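You operate a simulated robot arm through the tools that you are given. There is no shell and no other tool. Be economical: measure what you need, move in short steps, check, and stop when the job is done.

The job below is to be done with a simulated two-armed robot. You get a single attempt, and the scene is never put back.

Task
Set the plaster block from the wall shelf across the two battens and lay the tube coil on it.
Fine: battens from that shelf, laid on the mixing bench; the coil is in the drawer, shut it again.
Where things are to end (x, y in the base frame): batten within 60 mm of [480, -150]; batten within 60 mm of [480, -50].

The check looks at the end state, three seconds after you hand in, the way a careful person would. Anything else that was tipped, shoved, dropped, spilled or broken makes it a failure.

Robot
Two 7-joint arms with two-finger parallel grippers on one trunk, on a base that drives. Base frame: it is fixed to the floor where the robot stands at the start and does not move with it; the origin is under the middle of the robot, x ahead of it, y to its left, z up; the surface under the hand at the start is at about z = 850. Readings come in mm, degrees, newtons and seconds.
The left shoulder is at the start at [50, 158, 1058], the right one opposite. With the tool pointing down near the work surface each hand reaches from about 220 to 660 mm from the robot's upright axis, wherever it stands, measured 20 degrees to its own side. Places, roughly: mixing bench [600, -100, 800]; mixing bench drawer [500, 0, 800]. Payload 3.91 kg a hand.
The TCP of each hand is the grasp point between the finger pads, 30 mm short of the fingertips. In the tool frame z runs along the fingers and y along their closing line. The gripper opens to 110 mm. The fingers are 20 mm wide and 10 mm thick; the gripper's body (48 by 112 mm) begins 55 mm behind the TCP.
Orientation is that of the tool frame in the base frame, as a unit quaternion [w, x, y, z]. With the fingers straight down and closing along the base's y, the tool's x points along the base's -x, its y along +y and its z along -z.

Tools
- The arms move only by the tool step_arm. It takes "left_series", "right_series" or both (then of equal length, played together; a hand with none holds still); each is text: rows parted by semicolons, each of 7 numbers parted by spaces: the shift along the base's x, y, z in mm, then the turn, a rotation vector about the base's x, y, z in degrees, then the finger opening in mm, from 0 to 110. In form: dx dy dz rx ry rz jaw; .... A call has 1 to 20 rows; each row shifts and turns the commanded pose from where the row before left it. Each row takes 0.2 s and may step no farther than 50 mm and 8.6 degrees from the row before; otherwise, or with a gripper value out of range, the whole call is refused. A pose out of reach is approached as far as the arm can. The call stops where the force on the tool passes 40 N (or 10 N more than at its start, if that is more) or the arm is blocked; 0.2 s more then pass. Each finger travels about 153 mm/s and halts on what it meets, pressing with about 45 N; the grip force reading is that of the motor and also rises with nothing between the fingers. The clock runs only during rows and for 0.2 s after the last one: add rows that do not move to give the fingers time. It gives the time, the measured TCP pose, the force on the tool (base axes), the opening and the grip force at its end, in the units of the frame above (readings bear some noise), with the torque about the TCP (base axes, N m) and any sound that the robot's microphone picked up.
- Cameras (640 x 400 px; columns grow to the right, rows downward): "scene" is now at [110.2, 6.4, 1192.5]; the picture's right is [0.04, -1.00, 0.00], its down [-0.61, -0.02, -0.79] and it looks along [0.79, 0.03, -0.61] (base axes); focal length 214 px, centre (320, 200). "left" rides on the left gripper at [72, -17, -103] in its tool frame; the picture's right is [0.23, 0.97, 0.00], its down [-0.76, 0.18, -0.62] and it looks along [-0.61, 0.14, 0.78] (tool axes); focal length 222 px, centre (320, 200). "right" rides on the right gripper at [72, 17, -103] in its tool frame; the picture's right is [-0.23, 0.97, 0.00], its down [-0.76, -0.18, -0.62] and it looks along [-0.61, -0.14, 0.78] (tool axes); focal length 222 px, centre (320, 200). There is no depth. A picture from a camera that has moved, and an enlarged one, comes with that camera's place and axes in the base frame and with its lens. The place of the scene camera against the robot may be out by one fixed shift of up to 18 mm in any direction.
- snapshot(camera): a new picture of that camera. The clock stands still meanwhile.
- move_column(by): slides the trunk up (or, below 0, down) by that many mm; the arms and the scene camera ride with it, the base frame stays. It gives what a move gives, with no picture.
- roll_base(legs): drives the robot by 1 to 6 legs, each [ahead, turn to the left] in mm and degrees, along the robot's own axes; the way and the turn of a leg run together, so that a leg with both is an arc; at most 1500 mm and 180 degrees a leg. The arms and the cameras ride along, it lands a little off, and it stops where it bumps. It gives what a move gives.
- turn_head(pan, tilt): turns the head with the scene camera to pan (to the left, within 80 degrees either way) and tilt (down, from -29 to 69), counted from straight ahead of the robot. It gives what a move gives.
- zoom(camera, box): a new picture of the part [left, top, right, bottom] of that camera's present view, enlarged. The clock stands still meanwhile.
- close_job(): hands the job in; it is judged then, once.

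Go step by step. Nothing tells you exact positions but the pictures and the camera data: compare them with the known pose of the tool, close in by small moves and look again before you grip or let go. The budget is 120 turns and 92 pictures, counting those below and the enlarged ones. Unless the task says otherwise, let go and move clear before handing in.

The tools are called after "Call:" as name(argument=value, ...) on one line, values as JSON. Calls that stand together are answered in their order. step_arm: Moves the arms, as the interface text tells. Its arguments: {"type":"object","properties":{"left_series":{"type":"string"},"right_series":{"type":"string"}},"required":[]} The other tools are called the same way: move_column (by) slides the trunk up or down; roll_base (legs) drives the base; turn_head (pan, tilt) turns the head that bears the scene camera; snapshot (camera) takes a picture; zoom (camera, box) takes an enlarged picture of a part of a camera's view; close_job () hands the job in.

At the start:

```text
time_s: 0.0
left_position: [420.0, 157.7, 1000.0]
left_ee_rot: [0.0, 0.0, 1.0, 0.0]
left_force: [0.5, -0.8, -0.2]
left_torque: [0.02, 0.01, 0.02]
left_finger_gap: 110.0
left_gripper_force: 0.0
right_position: [486.7, -266.7, 999.0]
right_ee_rot: [0.001, 0.0, 1.0, 0.0]
right_force: [0.6, -0.5, 0.2]
right_torque: [0.0, 0.01, 0.02]
right_finger_gap: 109.9
right_gripper_force: 0.0
trunk travel left (down, up): [-300.0, 182.0]
robot x, y, heading: [-3.4, -3.6, -0.0]
head pan, tilt: [2.1, 37.7]
```

scene: 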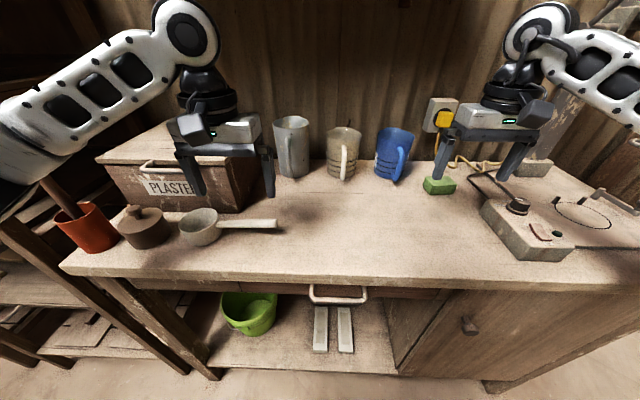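
right: 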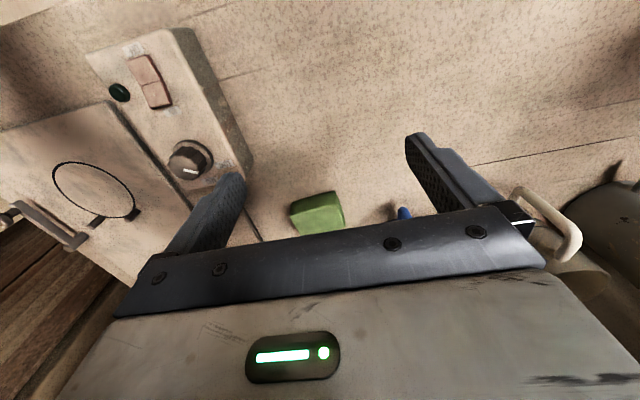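
left: 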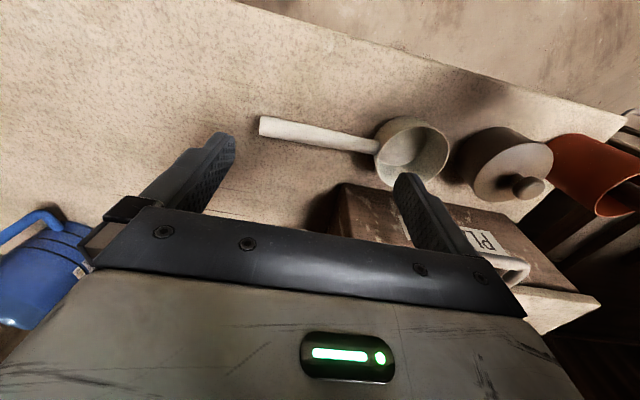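

I see the mixing bench with drawer handle below it, mugs, a pan, a socket box, and two white bars on the under-shelf. The wall shelf is not in view yet, so I look around.

Call:
turn_head(pan=0, tilt=-10)

Call:
snapshot(camera="scene")

Call:
turn_head(pan=75, tilt=15)

Call:
snapshot(camera="scene")

Call:
turn_head(pan=-75, tilt=15)

Call:
snapshot(camera="scene")

```text
time_s: 1.2
left_position: [419.5, 158.2, 999.5]
left_ee_rot: [0.0, 0.0, 1.0, 0.0]
left_force: [-0.6, 0.8, -0.6]
left_torque: [0.03, 0.01, -0.03]
left_finger_gap: 110.0
left_gripper_force: 0.1
right_position: [486.2, -268.0, 1001.0]
right_ee_rot: [0.0, 0.0, 1.0, 0.0]
right_force: [-0.4, 0.8, 0.1]
right_torque: [-0.01, -0.01, -0.05]
right_finger_gap: 109.8
right_gripper_force: 0.1
trunk travel left (down, up): [-300.0, 182.0]
robot x, y, heading: [3.5, 3.3, -0.1]
head pan, tilt: [0.0, -10.0]
```

```text
88 pictures are left
camera scene: at [108.1, 3.2, 1268.0], right [0.0, -1.0, 0.0], down [0.17, 0.0, -0.98], along [0.98, 0.0, 0.17], focal length 214 px, centre (320, 200)
```

scene: 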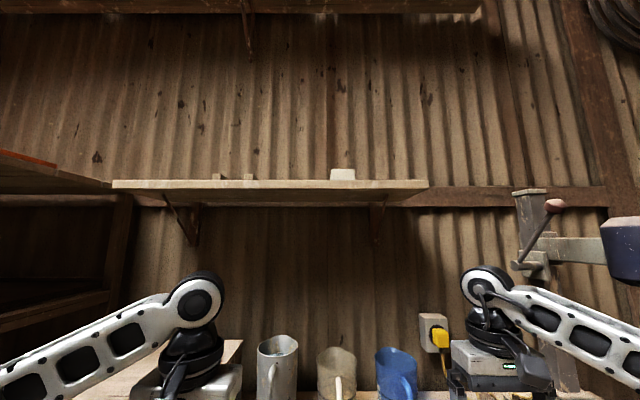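

```text
time_s: 2.6
left_position: [417.9, 157.2, 1000.8]
left_ee_rot: [0.0, 0.0, 1.0, 0.0]
left_force: [0.0, 1.1, -0.1]
left_torque: [0.0, -0.02, -0.01]
left_finger_gap: 109.9
left_gripper_force: 0.0
right_position: [485.6, -266.9, 999.2]
right_ee_rot: [0.0, 0.0, 1.0, 0.0]
right_force: [0.4, 0.2, -0.3]
right_torque: [0.01, -0.01, -0.01]
right_finger_gap: 110.1
right_gripper_force: 0.0
trunk travel left (down, up): [-300.0, 182.0]
robot x, y, heading: [0.1, 0.5, -0.2]
head pan, tilt: [75.0, 15.0]
```

```text
87 pictures are left
camera scene: at [48.0, 93.4, 1228.7], right [0.97, -0.26, 0.0], down [-0.07, -0.25, -0.97], along [0.25, 0.93, -0.26], focal length 214 px, centre (320, 200)
```

scene: 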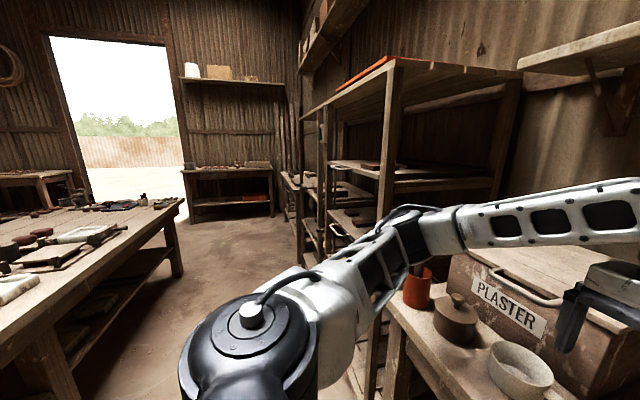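

```text
time_s: 5.0
left_position: [420.1, 156.9, 999.2]
left_ee_rot: [0.0, 0.0, 1.0, -0.001]
left_force: [-0.1, -0.7, 0.7]
left_torque: [0.0, -0.02, 0.0]
left_finger_gap: 109.7
left_gripper_force: 0.1
right_position: [486.1, -267.2, 1000.2]
right_ee_rot: [0.0, -0.001, 1.0, 0.001]
right_force: [-0.3, 0.6, 0.7]
right_torque: [-0.03, 0.05, 0.01]
right_finger_gap: 110.1
right_gripper_force: 0.1
trunk travel left (down, up): [-300.0, 182.0]
robot x, y, heading: [-4.5, 0.5, -0.2]
head pan, tilt: [-75.0, 15.0]
```

```text
86 pictures are left
camera scene: at [48.0, -87.0, 1228.7], right [-0.97, -0.26, 0.0], down [-0.07, 0.25, -0.97], along [0.25, -0.93, -0.26], focal length 214 px, centre (320, 200)
```

scene: 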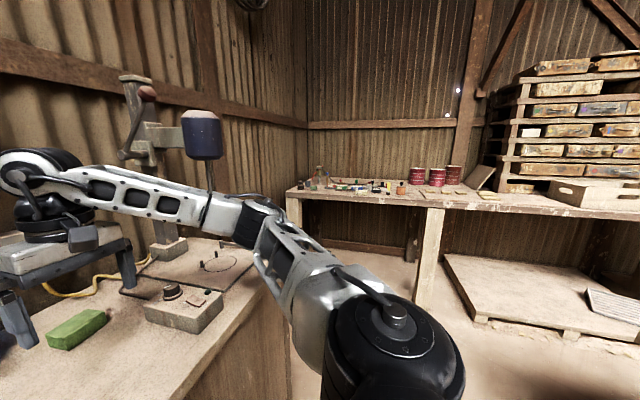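

The wall shelf is straight ahead above the bench, carrying two batten ends and a pale block. I raise the trunk to see onto it.

Call:
move_column(by=182)

Call:
turn_head(pan=0, tilt=0)

Call:
snapshot(camera="scene")

Call:
zoom(camera="scene", box=[180, 150, 400, 290])

Call:
turn_head(pan=0, tilt=60)

Call:
snapshot(camera="scene")

```text
time_s: 7.0
left_position: [419.0, 158.4, 1182.9]
left_ee_rot: [0.0, 0.0, 1.0, 0.0]
left_force: [0.7, -0.1, -1.0]
left_torque: [0.02, 0.01, -0.03]
left_finger_gap: 109.8
left_gripper_force: 0.1
right_position: [486.8, -266.6, 1182.3]
right_ee_rot: [0.0, 0.0, 1.0, 0.0]
right_force: [0.5, -0.7, 0.0]
right_torque: [-0.01, 0.02, 0.0]
right_finger_gap: 110.0
right_gripper_force: 0.0
trunk travel left (down, up): [-482.0, 0.0]
robot x, y, heading: [1.0, 0.7, -0.2]
head pan, tilt: [-75.0, 15.0]
```

```text
time_s: 8.5
left_position: [420.1, 156.1, 1182.8]
left_ee_rot: [0.0, 0.0, 1.0, 0.0]
left_force: [0.4, -1.3, 0.5]
left_torque: [-0.02, 0.01, 0.01]
left_finger_gap: 110.2
left_gripper_force: 0.0
right_position: [487.7, -266.3, 1181.9]
right_ee_rot: [0.0, 0.0, 1.0, 0.0]
right_force: [-0.7, -0.6, 0.2]
right_torque: [0.01, 0.03, 0.0]
right_finger_gap: 110.0
right_gripper_force: 0.2
trunk travel left (down, up): [-482.0, 0.0]
robot x, y, heading: [3.8, 5.5, 0.1]
head pan, tilt: [0.0, 0.0]
```

```text
85 pictures are left
camera scene: at [113.8, 3.1, 1434.8], right [0.0, -1.0, 0.0], down [0.0, 0.0, -1.0], along [1.0, 0.0, 0.0], focal length 214 px, centre (320, 200)
```

scene: 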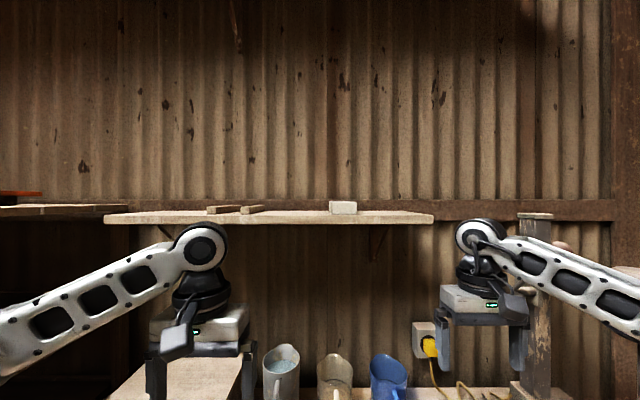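

```text
2.86 times, centred on (290, 220) of scene
camera zoom: at [113.8, 3.1, 1434.8], right [0.0, -1.0, 0.0], down [0.0, 0.0, -1.0], along [1.0, 0.0, 0.0], focal length 613 px, centre (406, 143)
```

zoom: 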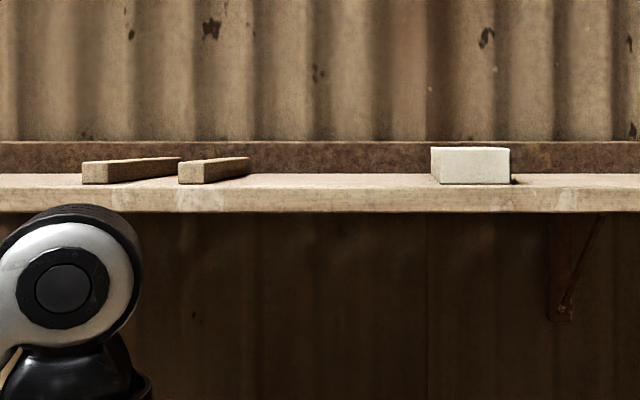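

```text
time_s: 9.8
left_position: [419.8, 157.4, 1181.4]
left_ee_rot: [0.0, 0.0, 1.0, 0.0]
left_force: [0.5, 0.5, 0.0]
left_torque: [-0.01, 0.0, -0.01]
left_finger_gap: 109.8
left_gripper_force: 0.1
right_position: [486.8, -266.1, 1181.0]
right_ee_rot: [0.0, 0.0, 1.0, 0.0]
right_force: [0.6, -0.5, 0.5]
right_torque: [-0.04, -0.03, 0.03]
right_finger_gap: 110.1
right_gripper_force: 0.1
trunk travel left (down, up): [-482.0, 0.0]
robot x, y, heading: [-1.3, -1.0, -0.1]
head pan, tilt: [0.0, 60.0]
```

```text
83 pictures are left
camera scene: at [90.5, 3.2, 1344.4], right [0.0, -1.0, 0.0], down [-0.87, 0.0, -0.5], along [0.5, 0.0, -0.87], focal length 214 px, centre (320, 200)
```

scene: 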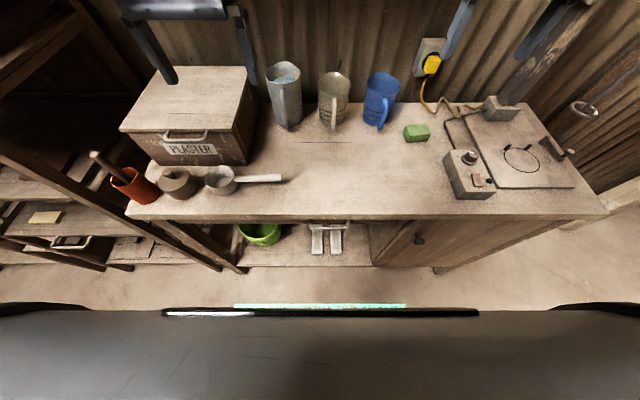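

The shelf top sits at about z≈1400 with its front at x≈600–670. The battens lie front-to-back near y≈250 and 175, and the block is near y≈-50. I raise both hands, pitched 45° forward, for a closer look with their cameras.

Call:
step_arm(left_series="0 0 40 0 -5.625 0 110;0 0 40 0 -5.625 0 110;0 0 40 0 -5.625 0 110;0 0 40 0 -5.625 0 110;0 0 40 0 -5.625 0 110;0 0 40 0 -5.625 0 110;0 0 40 0 -5.625 0 110;0 0 40 0 -5.625 0 110;0 0 40 0 0 0 110", right_series="-8 18 40 0 -5.625 0 110;-8 18 40 0 -5.625 0 110;-8 18 40 0 -5.625 0 110;-8 18 40 0 -5.625 0 110;-8 18 40 0 -5.625 0 110;-8 18 40 0 -5.625 0 110;-8 18 40 0 -5.625 0 110;-8 18 40 0 -5.625 0 110;0 0 40 0 0 0 110")

Call:
snapshot(camera="left")

Call:
snapshot(camera="right")

```text
time_s: 11.8
left_position: [418.2, 157.2, 1541.2]
left_ee_rot: [0.384, 0.0, 0.923, 0.0]
left_force: [0.3, -0.8, 0.0]
left_torque: [0.0, 0.0, -0.01]
left_finger_gap: 110.1
left_gripper_force: 0.0
right_position: [420.7, -122.5, 1544.0]
right_ee_rot: [0.383, 0.0, 0.924, 0.0]
right_force: [-0.2, -0.3, -0.4]
right_torque: [0.02, 0.01, -0.02]
right_finger_gap: 110.0
right_gripper_force: 0.1
trunk travel left (down, up): [-482.0, 0.0]
robot x, y, heading: [-1.8, -0.7, 0.1]
head pan, tilt: [0.0, 60.0]
```

```text
82 pictures are left
camera left: at [294.5, 141.2, 1562.5], right [-0.16, 0.97, -0.16], down [0.1, 0.18, 0.98], along [0.98, 0.14, -0.12], focal length 222 px, centre (320, 200)
```

left: 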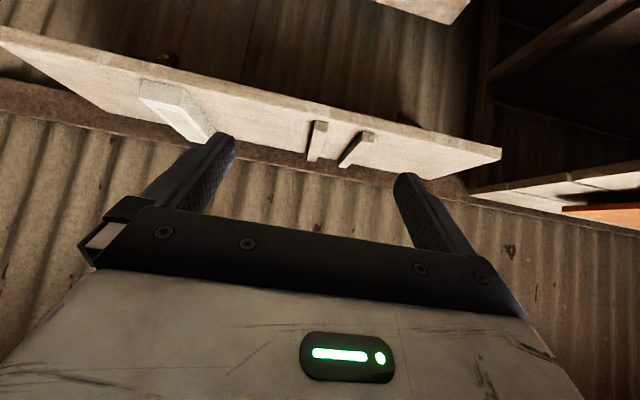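

```text
81 pictures are left
camera right: at [296.8, -105.0, 1565.6], right [0.16, 0.97, 0.16], down [0.1, -0.18, 0.98], along [0.98, -0.14, -0.12], focal length 222 px, centre (320, 200)
```

right: 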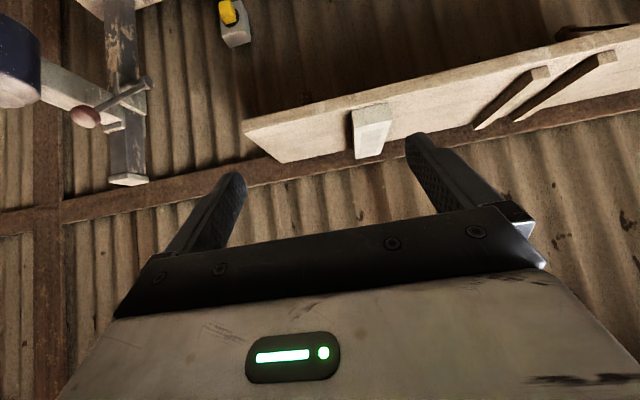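

The hand cameras show the shelf upside-down, with the block and battens clear. I enlarge both to measure.

Call:
zoom(camera="left", box=[260, 90, 420, 190])

Call:
zoom(camera="right", box=[450, 40, 640, 160])

Call:
zoom(camera="right", box=[310, 80, 430, 170])

Call:
zoom(camera="left", box=[110, 50, 250, 155])

```text
4.00 times, centred on (340, 140) of left
camera zoom: at [294.5, 141.2, 1562.5], right [-0.16, 0.97, -0.16], down [0.1, 0.18, 0.98], along [0.98, 0.14, -0.12], focal length 888 px, centre (240, 440)
```

zoom: 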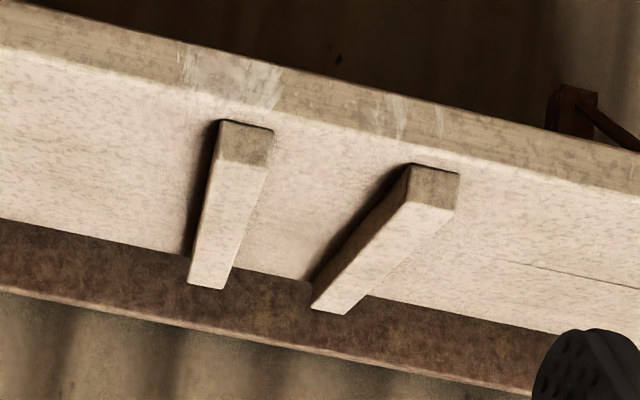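

```text
3.33 times, centred on (545, 100) of right
camera zoom: at [296.8, -105.0, 1565.6], right [0.16, 0.97, 0.16], down [0.1, -0.18, 0.98], along [0.98, -0.14, -0.12], focal length 740 px, centre (-430, 533)
```

zoom: 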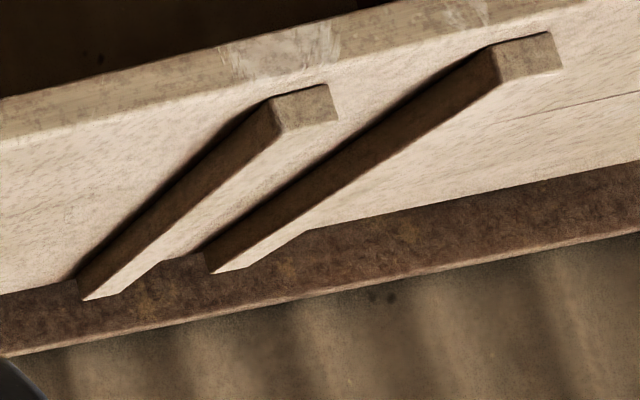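

```text
4.44 times, centred on (370, 125) of right
camera zoom: at [296.8, -105.0, 1565.6], right [0.16, 0.97, 0.16], down [0.1, -0.18, 0.98], along [0.98, -0.14, -0.12], focal length 987 px, centre (98, 533)
```

zoom: 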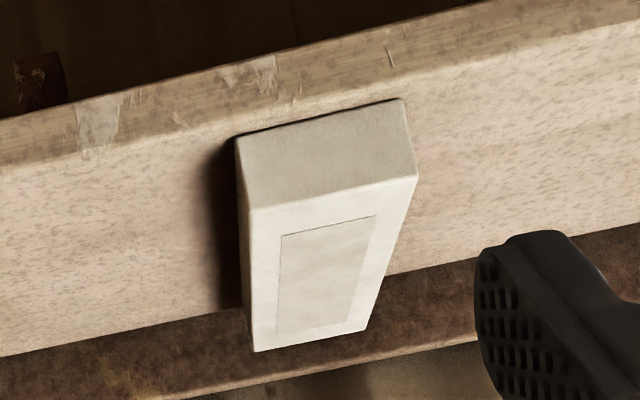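

```text
3.81 times, centred on (180, 102) of left
camera zoom: at [294.5, 141.2, 1562.5], right [-0.16, 0.97, -0.16], down [0.1, 0.18, 0.98], along [0.98, 0.14, -0.12], focal length 846 px, centre (853, 571)
```

zoom: 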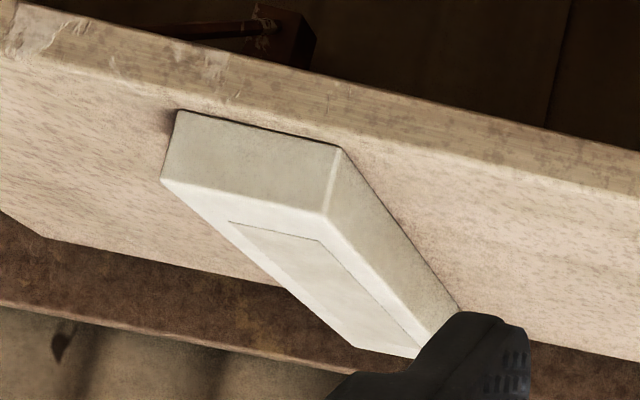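

From the two views the shelf top is z≈1403. Batten A spans x 618–779 at y≈173, batten B spans x 615–778 at y≈246, and both are about 20 mm square. The block spans x 618–790, y -82 to -27, and is about 28 mm high. I bring the left hand over batten A.

Call:
step_arm(left_series="44 3 -6 0 0 0 90;44 3 -6 0 0 0 66;44 3 -10 0 0 0 66;44 3 -10 0 0 0 66;44 2 -14 0 0 0 66;44 2 -15 0 0 0 66;0 0 0 0 0 0 66")

Call:
snapshot(camera="left")

Call:
snapshot(camera="right")

```text
time_s: 13.4
left_position: [635.0, 176.6, 1475.7]
left_ee_rot: [0.382, 0.001, 0.924, 0.0]
left_force: [0.4, -0.1, 0.3]
left_torque: [0.03, 0.0, 0.0]
left_finger_gap: 66.1
left_gripper_force: 0.2
left hand out of reach, approached as far as the arm can: row 5, 6
right_position: [421.3, -121.5, 1542.6]
right_ee_rot: [0.383, 0.001, 0.924, 0.0]
right_force: [0.2, 0.6, -0.2]
right_torque: [0.03, -0.02, -0.03]
right_finger_gap: 109.9
right_gripper_force: 0.1
trunk travel left (down, up): [-482.0, 0.0]
robot x, y, heading: [-0.5, -1.3, -0.0]
head pan, tilt: [0.0, 60.0]
```

```text
76 pictures are left
camera left: at [511.3, 160.5, 1496.8], right [-0.16, 0.97, -0.16], down [0.1, 0.18, 0.98], along [0.98, 0.14, -0.12], focal length 222 px, centre (320, 200)
```

left: 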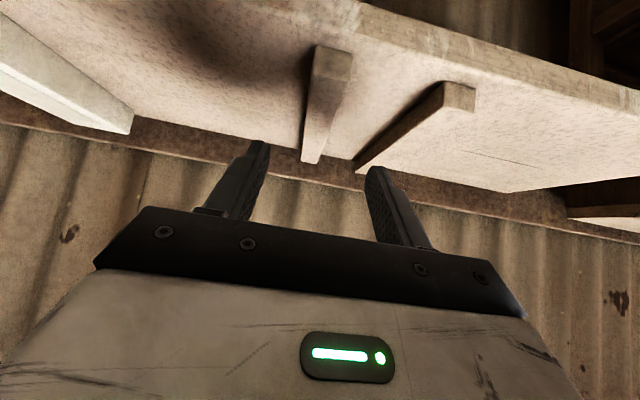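

```text
75 pictures are left
camera right: at [298.1, -105.0, 1565.1], right [0.16, 0.97, 0.16], down [0.1, -0.18, 0.98], along [0.98, -0.14, -0.12], focal length 222 px, centre (320, 200)
```

right: 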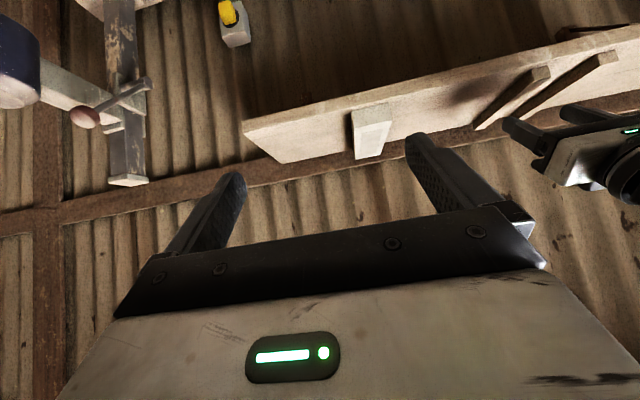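

The arm runs out of reach at about x=635 at this height, which still grips batten A a bit ahead of its middle. I step down partway and see how the commanded pose behaves.

Call:
step_arm(left_series="-15 -2 -10 0 0 0 66;-15 -1 -10 0 0 0 66")

```text
time_s: 14.0
left_position: [602.9, 175.2, 1454.6]
left_ee_rot: [0.382, 0.0, 0.924, 0.001]
left_force: [-0.2, -0.3, -0.8]
left_torque: [-0.01, -0.02, -0.02]
left_finger_gap: 66.3
left_gripper_force: 0.1
right_position: [421.9, -122.1, 1543.1]
right_ee_rot: [0.383, 0.001, 0.924, -0.001]
right_force: [0.6, 0.9, -0.6]
right_torque: [-0.03, 0.01, 0.0]
right_finger_gap: 109.9
right_gripper_force: 0.0
trunk travel left (down, up): [-482.0, 0.0]
robot x, y, heading: [1.5, -1.1, -0.1]
head pan, tilt: [0.0, 60.0]
```

Commands restart from the actual pose. I move in and down to straddle the batten at x≈648, z≈1434.

Call:
step_arm(left_series="18 -1 0 0 0 0 66;18 -1 -6 0 0 0 66;12 0 -7 0 0 0 66;0 0 -7 0 0 0 66;0 0 0 0 0 0 66")

Call:
snapshot(camera="left")

Call:
zoom(camera="right", box=[450, 40, 640, 160])

```text
time_s: 15.2
left_position: [651.8, 172.0, 1435.0]
left_ee_rot: [0.382, 0.0, 0.924, -0.001]
left_force: [-0.7, 0.3, -0.4]
left_torque: [0.0, 0.04, 0.03]
left_finger_gap: 66.4
left_gripper_force: 0.1
right_position: [422.9, -120.8, 1542.5]
right_ee_rot: [0.383, 0.001, 0.924, 0.001]
right_force: [0.1, -0.6, -0.1]
right_torque: [-0.03, 0.01, -0.03]
right_finger_gap: 109.9
right_gripper_force: 0.0
trunk travel left (down, up): [-482.0, 0.0]
robot x, y, heading: [-1.8, -0.6, 0.0]
head pan, tilt: [0.0, 60.0]
```

```text
74 pictures are left
camera left: at [527.3, 156.0, 1456.7], right [-0.16, 0.97, -0.16], down [0.1, 0.18, 0.98], along [0.98, 0.14, -0.12], focal length 222 px, centre (320, 200)
```

left: 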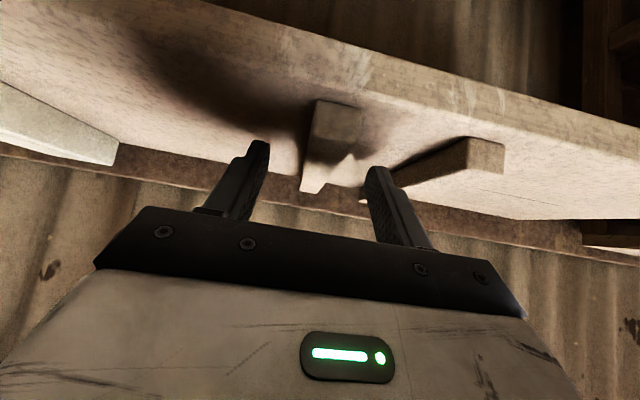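

```text
3.33 times, centred on (545, 100) of right
camera zoom: at [298.1, -105.0, 1565.1], right [0.16, 0.97, 0.16], down [0.1, -0.18, 0.98], along [0.98, -0.14, -0.12], focal length 740 px, centre (-430, 533)
```

zoom: 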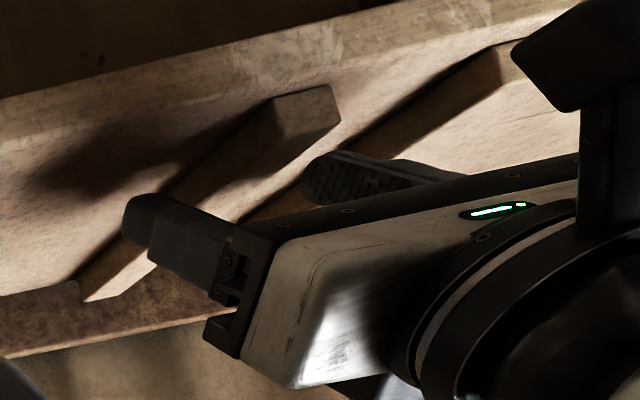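

The fingers straddle batten A. I close on it and lift slightly.

Call:
step_arm(left_series="0 0 0 0 0 0 20;0 0 0 0 0 0 10;0 0 0 0 0 0 5;0 0 20 0 0 0 5;0 0 20 0 0 0 5")

Call:
snapshot(camera="left")

Call:
snapshot(camera="right")

```text
time_s: 16.4
left_position: [643.0, 175.5, 1465.3]
left_ee_rot: [0.381, 0.0, 0.925, 0.0]
left_force: [-0.7, -0.5, -0.5]
left_torque: [0.0, -0.01, -0.02]
left_finger_gap: 20.4
left_gripper_force: 45.2
left hand out of reach, approached as far as the arm can: row 5
right_position: [422.2, -119.9, 1542.3]
right_ee_rot: [0.382, -0.001, 0.924, 0.0]
right_force: [0.0, -0.8, -0.4]
right_torque: [-0.01, 0.01, -0.01]
right_finger_gap: 110.1
right_gripper_force: 0.0
trunk travel left (down, up): [-482.0, 0.0]
robot x, y, heading: [-2.0, 0.9, -0.1]
head pan, tilt: [0.0, 60.0]
```

```text
72 pictures are left
camera left: at [518.4, 158.4, 1487.4], right [-0.16, 0.97, -0.16], down [0.1, 0.18, 0.98], along [0.98, 0.14, -0.13], focal length 222 px, centre (320, 200)
```

left: 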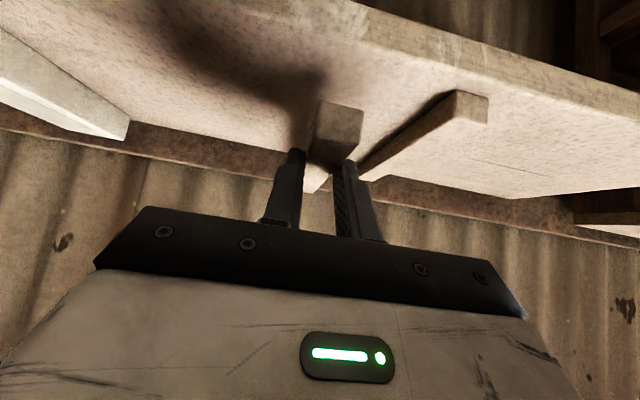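

```text
71 pictures are left
camera right: at [298.5, -104.3, 1565.0], right [0.16, 0.97, 0.16], down [0.1, -0.18, 0.98], along [0.98, -0.14, -0.12], focal length 222 px, centre (320, 200)
```

right: 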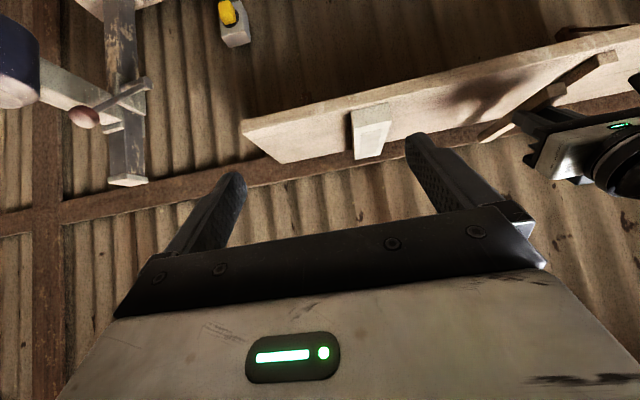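

The batten is held. I draw it back clear of the shelf and lower it.

Call:
step_arm(left_series="-45 0 0 0 0 0 5;-45 0 0 0 0 0 5;-45 0 0 0 0 0 5;-45 0 0 0 0 0 5;-45 0 0 0 0 0 5;0 -5 -45 0 0 0 5;0 -10 -45 0 0 0 5;0 -15 -45 0 0 0 5;0 -20 -45 0 0 0 5;0 -20 -45 0 0 0 5;0 -20 -45 0 0 0 5;0 -20 -45 0 0 0 5;0 -20 -45 0 0 0 5;0 0 0 0 0 0 5")

Call:
turn_head(pan=0, tilt=45)

Call:
snapshot(camera="scene")

```text
time_s: 19.4
left_position: [418.4, 44.0, 1105.8]
left_ee_rot: [0.383, 0.0, 0.924, -0.001]
left_force: [-0.6, 0.0, -1.3]
left_torque: [-0.02, 0.03, 0.01]
left_finger_gap: 20.4
left_gripper_force: 44.7
right_position: [421.9, -119.1, 1542.4]
right_ee_rot: [0.382, 0.0, 0.924, 0.0]
right_force: [-0.2, -0.4, -0.8]
right_torque: [0.01, 0.0, 0.04]
right_finger_gap: 109.8
right_gripper_force: 0.0
trunk travel left (down, up): [-482.0, 0.0]
robot x, y, heading: [-0.1, 2.8, -0.1]
head pan, tilt: [0.0, 60.0]
```

```text
time_s: 20.1
left_position: [418.2, 44.3, 1106.5]
left_ee_rot: [0.382, 0.0, 0.924, 0.0]
left_force: [-0.3, 0.3, 0.0]
left_torque: [-0.01, 0.03, 0.0]
left_finger_gap: 20.4
left_gripper_force: 45.4
right_position: [422.7, -121.8, 1542.8]
right_ee_rot: [0.382, 0.0, 0.924, 0.0]
right_force: [0.0, 0.0, 0.6]
right_torque: [0.0, -0.02, 0.0]
right_finger_gap: 110.0
right_gripper_force: 0.1
trunk travel left (down, up): [-482.0, 0.0]
robot x, y, heading: [-1.1, 1.2, -0.1]
head pan, tilt: [0.0, 45.0]
```

```text
70 pictures are left
camera scene: at [105.1, 3.2, 1363.8], right [0.0, -1.0, 0.0], down [-0.71, 0.0, -0.71], along [0.71, 0.0, -0.71], focal length 214 px, centre (320, 200)
```

scene: 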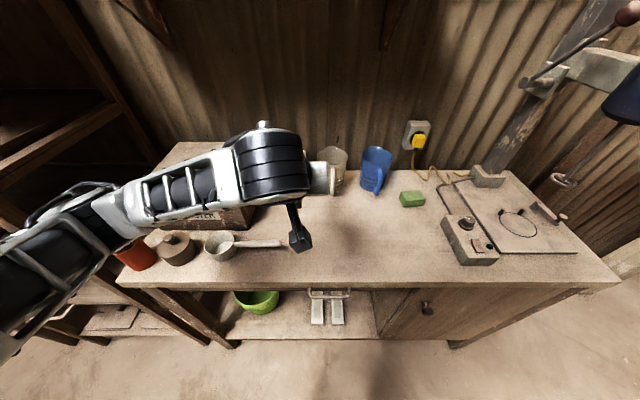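

The way to the bench spot is clear. I carry batten A to about y=-145 and stop 50 mm above placing height.

Call:
step_arm(left_series="3 -37 -22 0 0 0 5;3 -38 -32 0 0 0 5;3 -38 -40 0 0 0 5;3 -38 -40 0 0 0 5;2 -38 -40 0 0 0 5;0 0 0 0 0 0 5")

Call:
snapshot(camera="scene")

Call:
snapshot(camera="left")

```text
refused: row 3 steps farther than a row can; nothing moved
```

```text
69 pictures are left
camera scene: at [105.1, 3.2, 1363.8], right [0.0, -1.0, 0.0], down [-0.71, 0.0, -0.71], along [0.71, 0.0, -0.71], focal length 214 px, centre (320, 200)
```

scene: 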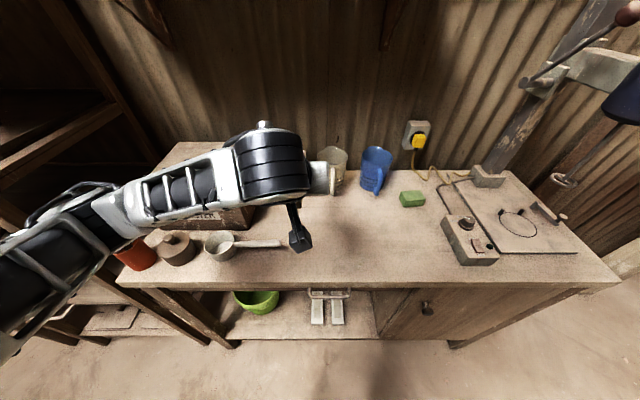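

```text
68 pictures are left
camera left: at [294.1, 27.5, 1128.0], right [-0.16, 0.97, -0.16], down [0.1, 0.18, 0.98], along [0.98, 0.14, -0.12], focal length 222 px, centre (320, 200)
```

left: 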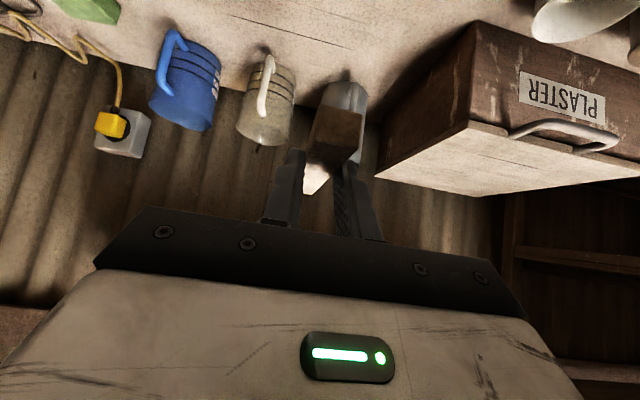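

That call was refused because one row stepped too far, and nothing moved. I repeat it with shorter rows.

Call:
step_arm(left_series="2 -30 -28 0 0 0 5;2 -32 -30 0 0 0 5;2 -32 -30 0 0 0 5;3 -32 -30 0 0 0 5;3 -32 -30 0 0 0 5;2 -31 -28 0 0 0 5;0 0 0 0 0 0 5")

Call:
snapshot(camera="scene")

```text
time_s: 21.7
left_position: [430.1, -146.7, 931.4]
left_ee_rot: [0.383, 0.0, 0.924, 0.001]
left_force: [-0.1, 0.1, 0.3]
left_torque: [-0.03, 0.04, -0.01]
left_finger_gap: 20.3
left_gripper_force: 44.8
right_position: [421.9, -121.0, 1541.8]
right_ee_rot: [0.382, 0.0, 0.924, 0.0]
right_force: [0.5, -0.1, -1.0]
right_torque: [0.01, 0.0, -0.01]
right_finger_gap: 109.9
right_gripper_force: 0.1
trunk travel left (down, up): [-482.0, 0.0]
robot x, y, heading: [1.1, -2.4, 0.3]
head pan, tilt: [0.0, 45.0]
```

```text
67 pictures are left
camera scene: at [105.2, 3.6, 1363.8], right [0.0, -1.0, 0.0], down [-0.71, 0.0, -0.71], along [0.71, 0.0, -0.71], focal length 214 px, centre (320, 200)
```

scene: 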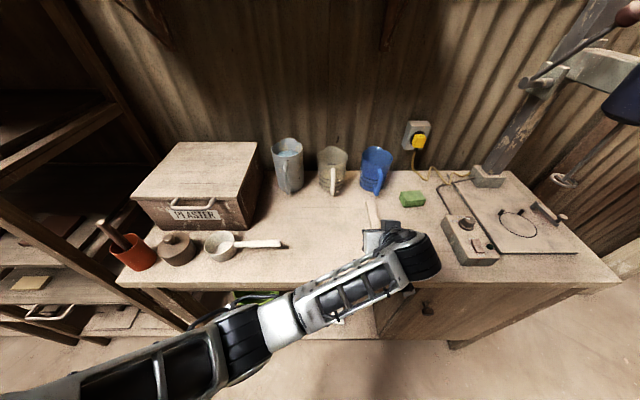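

The batten hovers over its spot. I lower slowly toward contact.

Call:
step_arm(left_series="0 0 -15 0 0 0 5;0 0 -15 0 0 0 5;0 0 -8 0 0 0 5;0 0 -5 0 0 0 5;0 0 -3 0 0 0 5;0 0 0 0 0 0 5")

Call:
snapshot(camera="left")

```text
time_s: 23.3
left_position: [473.2, -123.8, 913.7]
left_ee_rot: [0.431, 0.0, 0.902, 0.021]
left_force: [-0.7, 0.6, -0.5]
left_torque: [0.03, 0.03, 0.0]
left_finger_gap: 20.6
left_gripper_force: 45.0
right_position: [421.5, -121.4, 1543.0]
right_ee_rot: [0.382, 0.0, 0.924, -0.001]
right_force: [0.0, 0.7, -0.2]
right_torque: [0.03, 0.01, 0.02]
right_finger_gap: 109.9
right_gripper_force: 0.2
trunk travel left (down, up): [-482.0, 0.0]
robot x, y, heading: [0.8, 5.2, 0.1]
head pan, tilt: [0.0, 45.0]
stopped in row 6 (left hand): the arm was blocked; the commanded pose is now the measured one
```

```text
66 pictures are left
camera left: at [348.6, -142.9, 921.3], right [-0.16, 0.98, -0.14], down [-0.01, 0.14, 0.99], along [0.99, 0.16, -0.01], focal length 222 px, centre (320, 200)
```

left: 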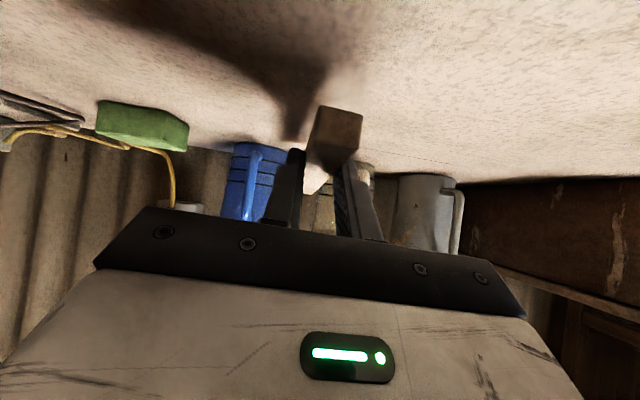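

The arm was blocked at z≈914 without much tool force, so I look at where the forearm and elbow stand.

Call:
snapshot(camera="scene")

Call:
turn_head(pan=0, tilt=69)

Call:
snapshot(camera="scene")

```text
65 pictures are left
camera scene: at [105.2, 3.2, 1363.8], right [0.0, -1.0, 0.0], down [-0.71, 0.0, -0.71], along [0.71, 0.0, -0.71], focal length 214 px, centre (320, 200)
```

scene: 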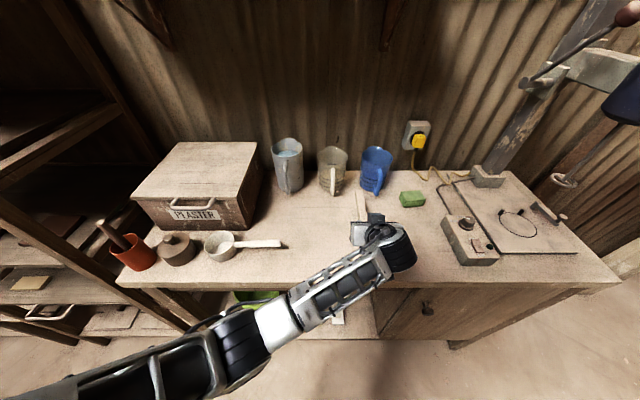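

```text
time_s: 24.2
left_position: [473.6, -124.7, 912.9]
left_ee_rot: [0.43, -0.001, 0.902, 0.022]
left_force: [0.0, 0.8, 0.3]
left_torque: [0.02, 0.0, 0.05]
left_finger_gap: 20.5
left_gripper_force: 45.4
right_position: [422.3, -122.1, 1542.2]
right_ee_rot: [0.382, 0.0, 0.924, 0.001]
right_force: [-0.7, -0.1, -0.2]
right_torque: [-0.01, -0.02, -0.04]
right_finger_gap: 110.2
right_gripper_force: 0.0
trunk travel left (down, up): [-482.0, 0.0]
robot x, y, heading: [0.6, -0.4, 0.2]
head pan, tilt: [0.0, 68.8]
```

```text
64 pictures are left
camera scene: at [79.8, 3.2, 1335.0], right [0.0, -1.0, 0.0], down [-0.93, 0.0, -0.36], along [0.36, 0.0, -0.93], focal length 214 px, centre (320, 200)
```

scene: 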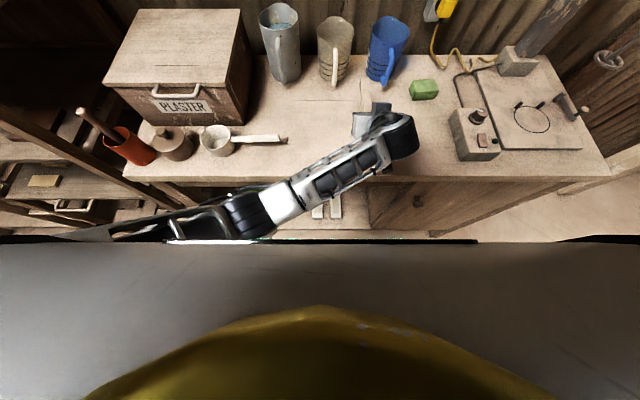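

The left forearm dips below the wrist and has come to rest on the bench edge. I lift off, restore the 45° tilt, then back the base off so the arm comes in straighter.

Call:
step_arm(left_series="-5 -5 30 0 0 0 5;-10 -5 35 -1.2 3 -0.5 5;-10 -5 40 -1.1 3 -0.5 5;0 0 30 0 0 0 5;0 0 0 0 0 0 5")

Call:
roll_base(legs=[[-120, 0]])

Call:
turn_head(pan=0, tilt=45)

Call:
snapshot(camera="scene")

```text
time_s: 25.4
left_position: [446.9, -136.9, 1045.7]
left_ee_rot: [0.38, -0.001, 0.925, 0.001]
left_force: [0.4, -0.2, -0.4]
left_torque: [0.0, 0.03, 0.02]
left_finger_gap: 20.4
left_gripper_force: 44.9
right_position: [422.1, -121.3, 1542.1]
right_ee_rot: [0.382, 0.001, 0.924, -0.001]
right_force: [0.2, 0.5, -0.1]
right_torque: [0.02, 0.0, -0.01]
right_finger_gap: 110.1
right_gripper_force: 0.0
trunk travel left (down, up): [-482.0, 0.0]
robot x, y, heading: [2.9, -0.2, 0.0]
head pan, tilt: [0.0, 68.8]
```

```text
time_s: 26.7
left_position: [326.4, -137.4, 1047.5]
left_ee_rot: [0.383, 0.0, 0.924, 0.001]
left_force: [-0.5, -1.0, 0.4]
left_torque: [0.01, 0.03, 0.01]
left_finger_gap: 20.4
left_gripper_force: 44.9
right_position: [297.7, -122.4, 1543.1]
right_ee_rot: [0.383, 0.002, 0.924, 0.0]
right_force: [-0.4, 0.6, -0.1]
right_torque: [-0.02, -0.02, 0.01]
right_finger_gap: 109.8
right_gripper_force: 0.0
trunk travel left (down, up): [-482.0, 0.0]
robot x, y, heading: [-122.0, -1.0, -0.3]
head pan, tilt: [0.0, 68.8]
```

```text
time_s: 27.6
left_position: [326.2, -136.7, 1045.3]
left_ee_rot: [0.382, 0.001, 0.924, 0.001]
left_force: [0.4, 0.4, -1.7]
left_torque: [0.0, 0.07, 0.01]
left_finger_gap: 20.5
left_gripper_force: 44.9
right_position: [301.3, -121.9, 1542.4]
right_ee_rot: [0.382, 0.002, 0.924, 0.0]
right_force: [0.7, -0.1, 1.0]
right_torque: [-0.04, 0.02, 0.01]
right_finger_gap: 109.9
right_gripper_force: 0.1
trunk travel left (down, up): [-482.0, 0.0]
robot x, y, heading: [-118.9, -1.2, -0.3]
head pan, tilt: [0.0, 45.0]
```

```text
63 pictures are left
camera scene: at [-16.8, 3.0, 1363.8], right [0.0, -1.0, 0.0], down [-0.71, 0.0, -0.71], along [0.71, 0.0, -0.71], focal length 214 px, centre (320, 200)
```

scene: 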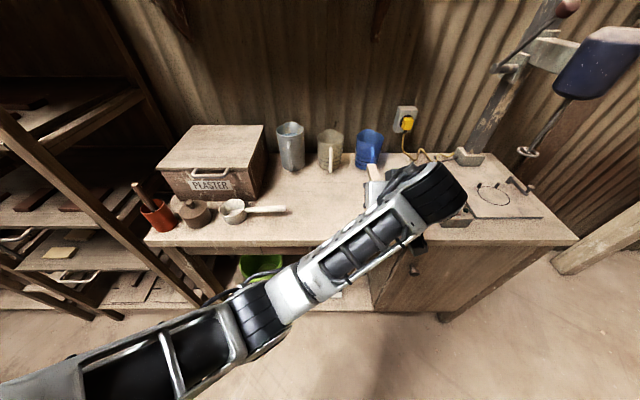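

The base is backed 120 mm. I extend to the spot, still 80 mm high, and check the forearm clearance.

Call:
step_arm(left_series="35 -3 -10 0 0 0 5;35 -3 -30 0 0 0 5;36 -2 -30 0 0 0 5;0 0 -15 0 0 0 5;0 0 0 0 0 0 5")

Call:
snapshot(camera="scene")

```text
time_s: 28.8
left_position: [439.0, -134.0, 961.1]
left_ee_rot: [0.384, -0.006, 0.923, 0.008]
left_force: [-1.0, -0.4, -1.2]
left_torque: [0.02, -0.01, 0.03]
left_finger_gap: 20.5
left_gripper_force: 45.0
right_position: [301.7, -123.4, 1542.7]
right_ee_rot: [0.382, 0.002, 0.924, -0.001]
right_force: [0.1, -0.1, -0.7]
right_torque: [0.01, 0.01, 0.01]
right_finger_gap: 110.3
right_gripper_force: 0.1
trunk travel left (down, up): [-482.0, 0.0]
robot x, y, heading: [-126.4, 1.0, -0.2]
head pan, tilt: [0.0, 45.0]
```

```text
62 pictures are left
camera scene: at [-16.5, 3.0, 1363.8], right [0.0, -1.0, 0.0], down [-0.71, 0.0, -0.71], along [0.71, 0.0, -0.71], focal length 214 px, centre (320, 200)
```

scene: 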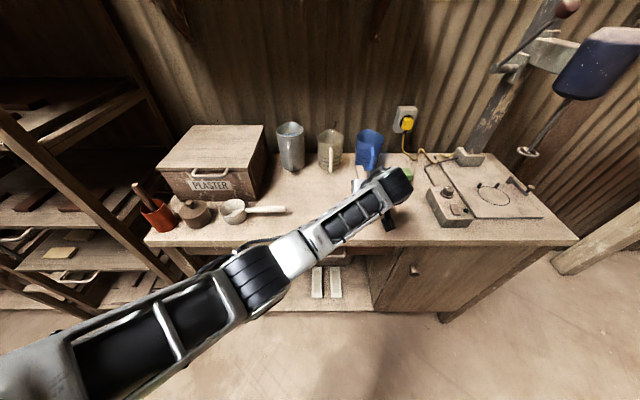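

The hand drifted about 10 mm short of the command toward +y, which suggests a joint limit from reaching across. The tolerance allows y≈-120 for this batten, so I move there and lower in small steps.

Call:
step_arm(left_series="-4 12 -10 0.8 0 -0.8 5;0 0 -10 0 0 0 5;0 0 -10 0 0 0 5;0 0 -10 0 0 0 5;0 0 0 0 0 0 5")

```text
time_s: 29.9
left_position: [430.1, -126.7, 919.1]
left_ee_rot: [0.382, 0.008, 0.924, 0.01]
left_force: [-0.3, -0.5, -0.8]
left_torque: [0.04, 0.06, 0.01]
left_finger_gap: 20.5
left_gripper_force: 44.9
right_position: [300.1, -121.7, 1543.2]
right_ee_rot: [0.381, 0.002, 0.924, 0.0]
right_force: [0.3, -0.5, -0.2]
right_torque: [-0.01, -0.02, -0.03]
right_finger_gap: 110.0
right_gripper_force: 0.1
trunk travel left (down, up): [-482.0, 0.0]
robot x, y, heading: [-121.6, 1.3, -0.3]
head pan, tilt: [0.0, 45.0]
```

It tracks better here. I undo the small rotation and continue down with y≈-120.

Call:
step_arm(left_series="0 8 -10 -0.8 0 0.8 5;0 0 -10 0 0 0 5;0 0 -7 0 0 0 5;0 0 0 0 0 0 5")

Call:
snapshot(camera="left")

Call:
snapshot(camera="scene")

```text
time_s: 30.9
left_position: [429.3, -120.3, 889.2]
left_ee_rot: [0.382, 0.0, 0.924, 0.005]
left_force: [-0.5, -0.7, -0.9]
left_torque: [-0.01, 0.0, 0.0]
left_finger_gap: 20.3
left_gripper_force: 45.3
right_position: [300.1, -121.9, 1542.8]
right_ee_rot: [0.382, 0.001, 0.924, 0.0]
right_force: [0.0, -1.0, -0.1]
right_torque: [-0.02, -0.02, -0.02]
right_finger_gap: 110.1
right_gripper_force: 0.0
trunk travel left (down, up): [-482.0, 0.0]
robot x, y, heading: [-121.6, 1.2, -0.1]
head pan, tilt: [0.0, 45.0]
```

```text
61 pictures are left
camera left: at [305.5, -137.8, 912.5], right [-0.17, 0.97, -0.15], down [0.1, 0.17, 0.98], along [0.98, 0.15, -0.13], focal length 222 px, centre (320, 200)
```

left: 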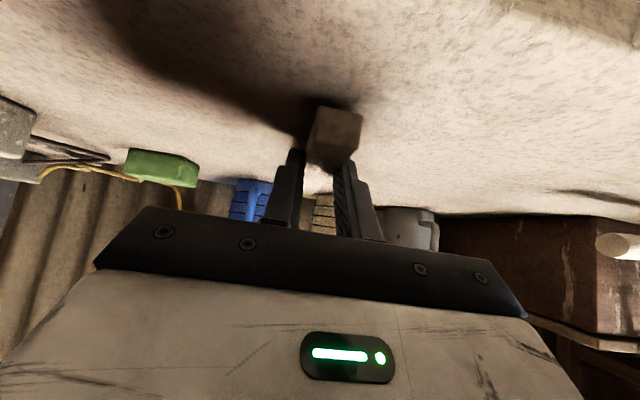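

```text
60 pictures are left
camera scene: at [-16.7, 3.0, 1363.8], right [0.0, -1.0, 0.0], down [-0.71, 0.0, -0.71], along [0.71, 0.0, -0.71], focal length 214 px, centre (320, 200)
```

scene: 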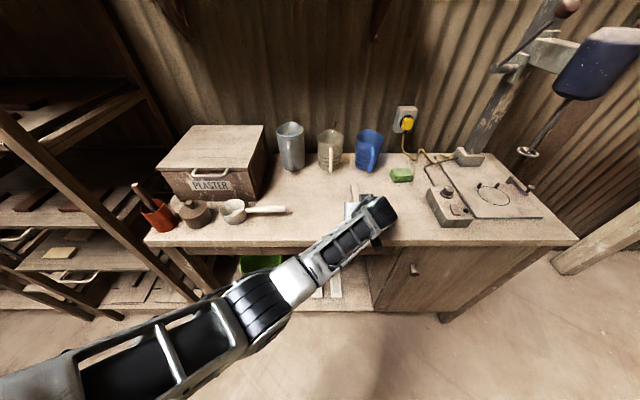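

It is tracking well now, with the batten a few millimetres over the bench. I creep down to touch.

Call:
step_arm(left_series="0 0 -3 0 0 0 5;0 0 -2 0 0 0 5;0 0 -1 0 0 0 5;0 0 0 0 0 0 5")

```text
time_s: 31.9
left_position: [430.3, -119.8, 885.7]
left_ee_rot: [0.382, -0.001, 0.924, 0.005]
left_force: [0.5, 1.1, -0.4]
left_torque: [0.05, 0.05, 0.0]
left_finger_gap: 20.3
left_gripper_force: 45.4
right_position: [300.1, -123.2, 1543.2]
right_ee_rot: [0.382, 0.002, 0.924, 0.0]
right_force: [0.0, -0.2, 0.2]
right_torque: [-0.03, 0.0, 0.0]
right_finger_gap: 109.8
right_gripper_force: 0.0
trunk travel left (down, up): [-482.0, 0.0]
robot x, y, heading: [-121.6, 2.1, -0.0]
head pan, tilt: [0.0, 45.0]
```

Call:
step_arm(left_series="0 0 -1 0 0 0 5;0 0 -1 0 0 0 5;0 0 -1 0 0 0 5;0 0 0 0 0 0 5")

Call:
zoom(camera="left", box=[260, 70, 420, 170])

```text
time_s: 33.0
left_position: [430.5, -120.9, 882.6]
left_ee_rot: [0.382, 0.0, 0.924, 0.004]
left_force: [1.0, 0.4, 0.2]
left_torque: [0.0, 0.01, 0.0]
left_finger_gap: 20.5
left_gripper_force: 45.1
right_position: [300.5, -122.8, 1542.1]
right_ee_rot: [0.382, 0.002, 0.924, -0.001]
right_force: [0.1, 0.0, 0.2]
right_torque: [-0.02, 0.0, 0.02]
right_finger_gap: 109.9
right_gripper_force: 0.1
trunk travel left (down, up): [-482.0, 0.0]
robot x, y, heading: [-128.4, 0.2, -0.3]
head pan, tilt: [0.0, 45.0]
```

```text
4.00 times, centred on (340, 120) of left
camera zoom: at [306.7, -137.5, 904.9], right [-0.17, 0.97, -0.15], down [0.1, 0.17, 0.98], along [0.98, 0.15, -0.12], focal length 888 px, centre (240, 520)
```

zoom: 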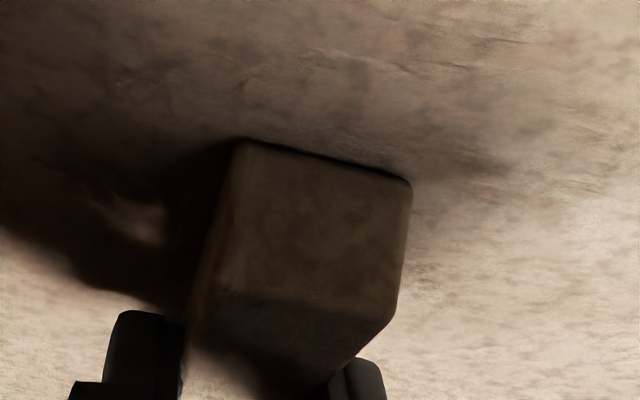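

The batten's front end is nearly touching. I go on by millimetres until there is force.

Call:
step_arm(left_series="0 0 -1 0 0 0 5;0 0 0 0 0 0 5;0 0 -1 0 0 0 5;0 0 0 0 0 0 5")

```text
time_s: 34.0
left_position: [429.9, -120.3, 883.1]
left_ee_rot: [0.383, -0.002, 0.924, 0.005]
left_force: [0.9, -0.5, 10.4]
left_torque: [-0.05, 0.33, 0.01]
left_finger_gap: 20.9
left_gripper_force: 45.4
right_position: [298.9, -122.3, 1542.9]
right_ee_rot: [0.383, 0.003, 0.924, -0.002]
right_force: [-0.3, 0.8, 0.3]
right_torque: [-0.02, -0.01, -0.01]
right_finger_gap: 109.8
right_gripper_force: 0.0
trunk travel left (down, up): [-482.0, 0.0]
robot x, y, heading: [-123.2, -3.2, -0.1]
head pan, tilt: [0.0, 45.0]
```

Contact is about 10 N, so I open and lift straight up clear.

Call:
step_arm(left_series="0 0 0 0 0 0 30;0 0 0 0 0 0 50;0 0 0 0 0 0 50;0 0 30 0 0 0 50;0 0 45 0 0 0 50;0 10 48 0 0 0 50;0 40 30 0 0 0 50;0 40 30 0 0 0 50;0 40 30 0 0 0 50;0 40 30 0 0 0 50")

Call:
snapshot(camera="scene")

Call:
zoom(camera="scene", box=[280, 140, 440, 240])

```text
time_s: 36.1
left_position: [427.7, 45.1, 1125.0]
left_ee_rot: [0.382, 0.0, 0.924, 0.0]
left_force: [-0.2, 0.4, 0.4]
left_torque: [0.04, 0.0, 0.0]
left_finger_gap: 50.0
left_gripper_force: 0.1
right_position: [299.5, -123.1, 1543.2]
right_ee_rot: [0.382, 0.002, 0.924, 0.0]
right_force: [-0.5, -0.4, -0.9]
right_torque: [0.02, -0.02, 0.01]
right_finger_gap: 110.2
right_gripper_force: 0.0
trunk travel left (down, up): [-482.0, 0.0]
robot x, y, heading: [-118.2, -0.9, -0.2]
head pan, tilt: [0.0, 45.0]
```

```text
58 pictures are left
camera scene: at [-16.7, 3.6, 1363.8], right [0.0, -1.0, 0.0], down [-0.71, 0.0, -0.71], along [0.71, 0.0, -0.71], focal length 214 px, centre (320, 200)
```

scene: 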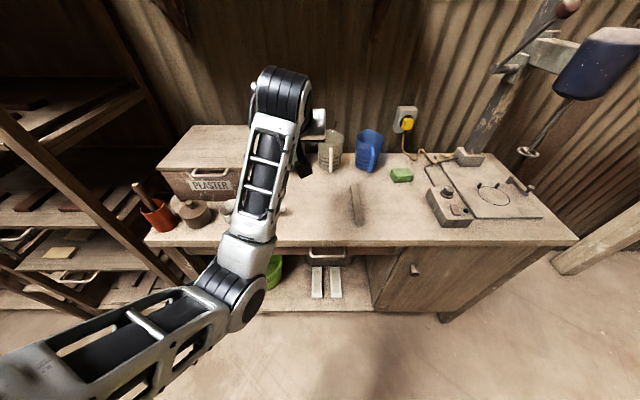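

```text
4.00 times, centred on (360, 190) of scene
camera zoom: at [-16.7, 3.6, 1363.8], right [0.0, -1.0, 0.0], down [-0.71, 0.0, -0.71], along [0.71, 0.0, -0.71], focal length 858 px, centre (160, 240)
```

zoom: 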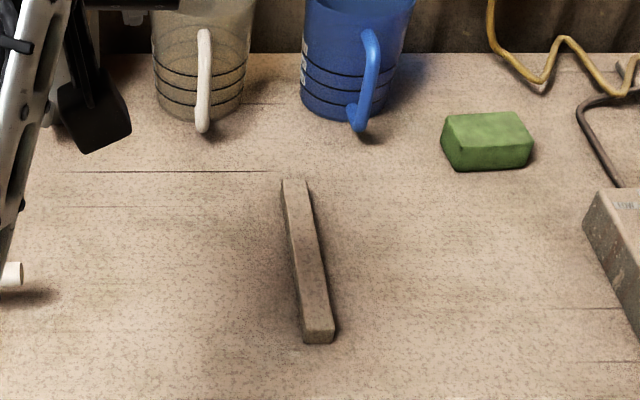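

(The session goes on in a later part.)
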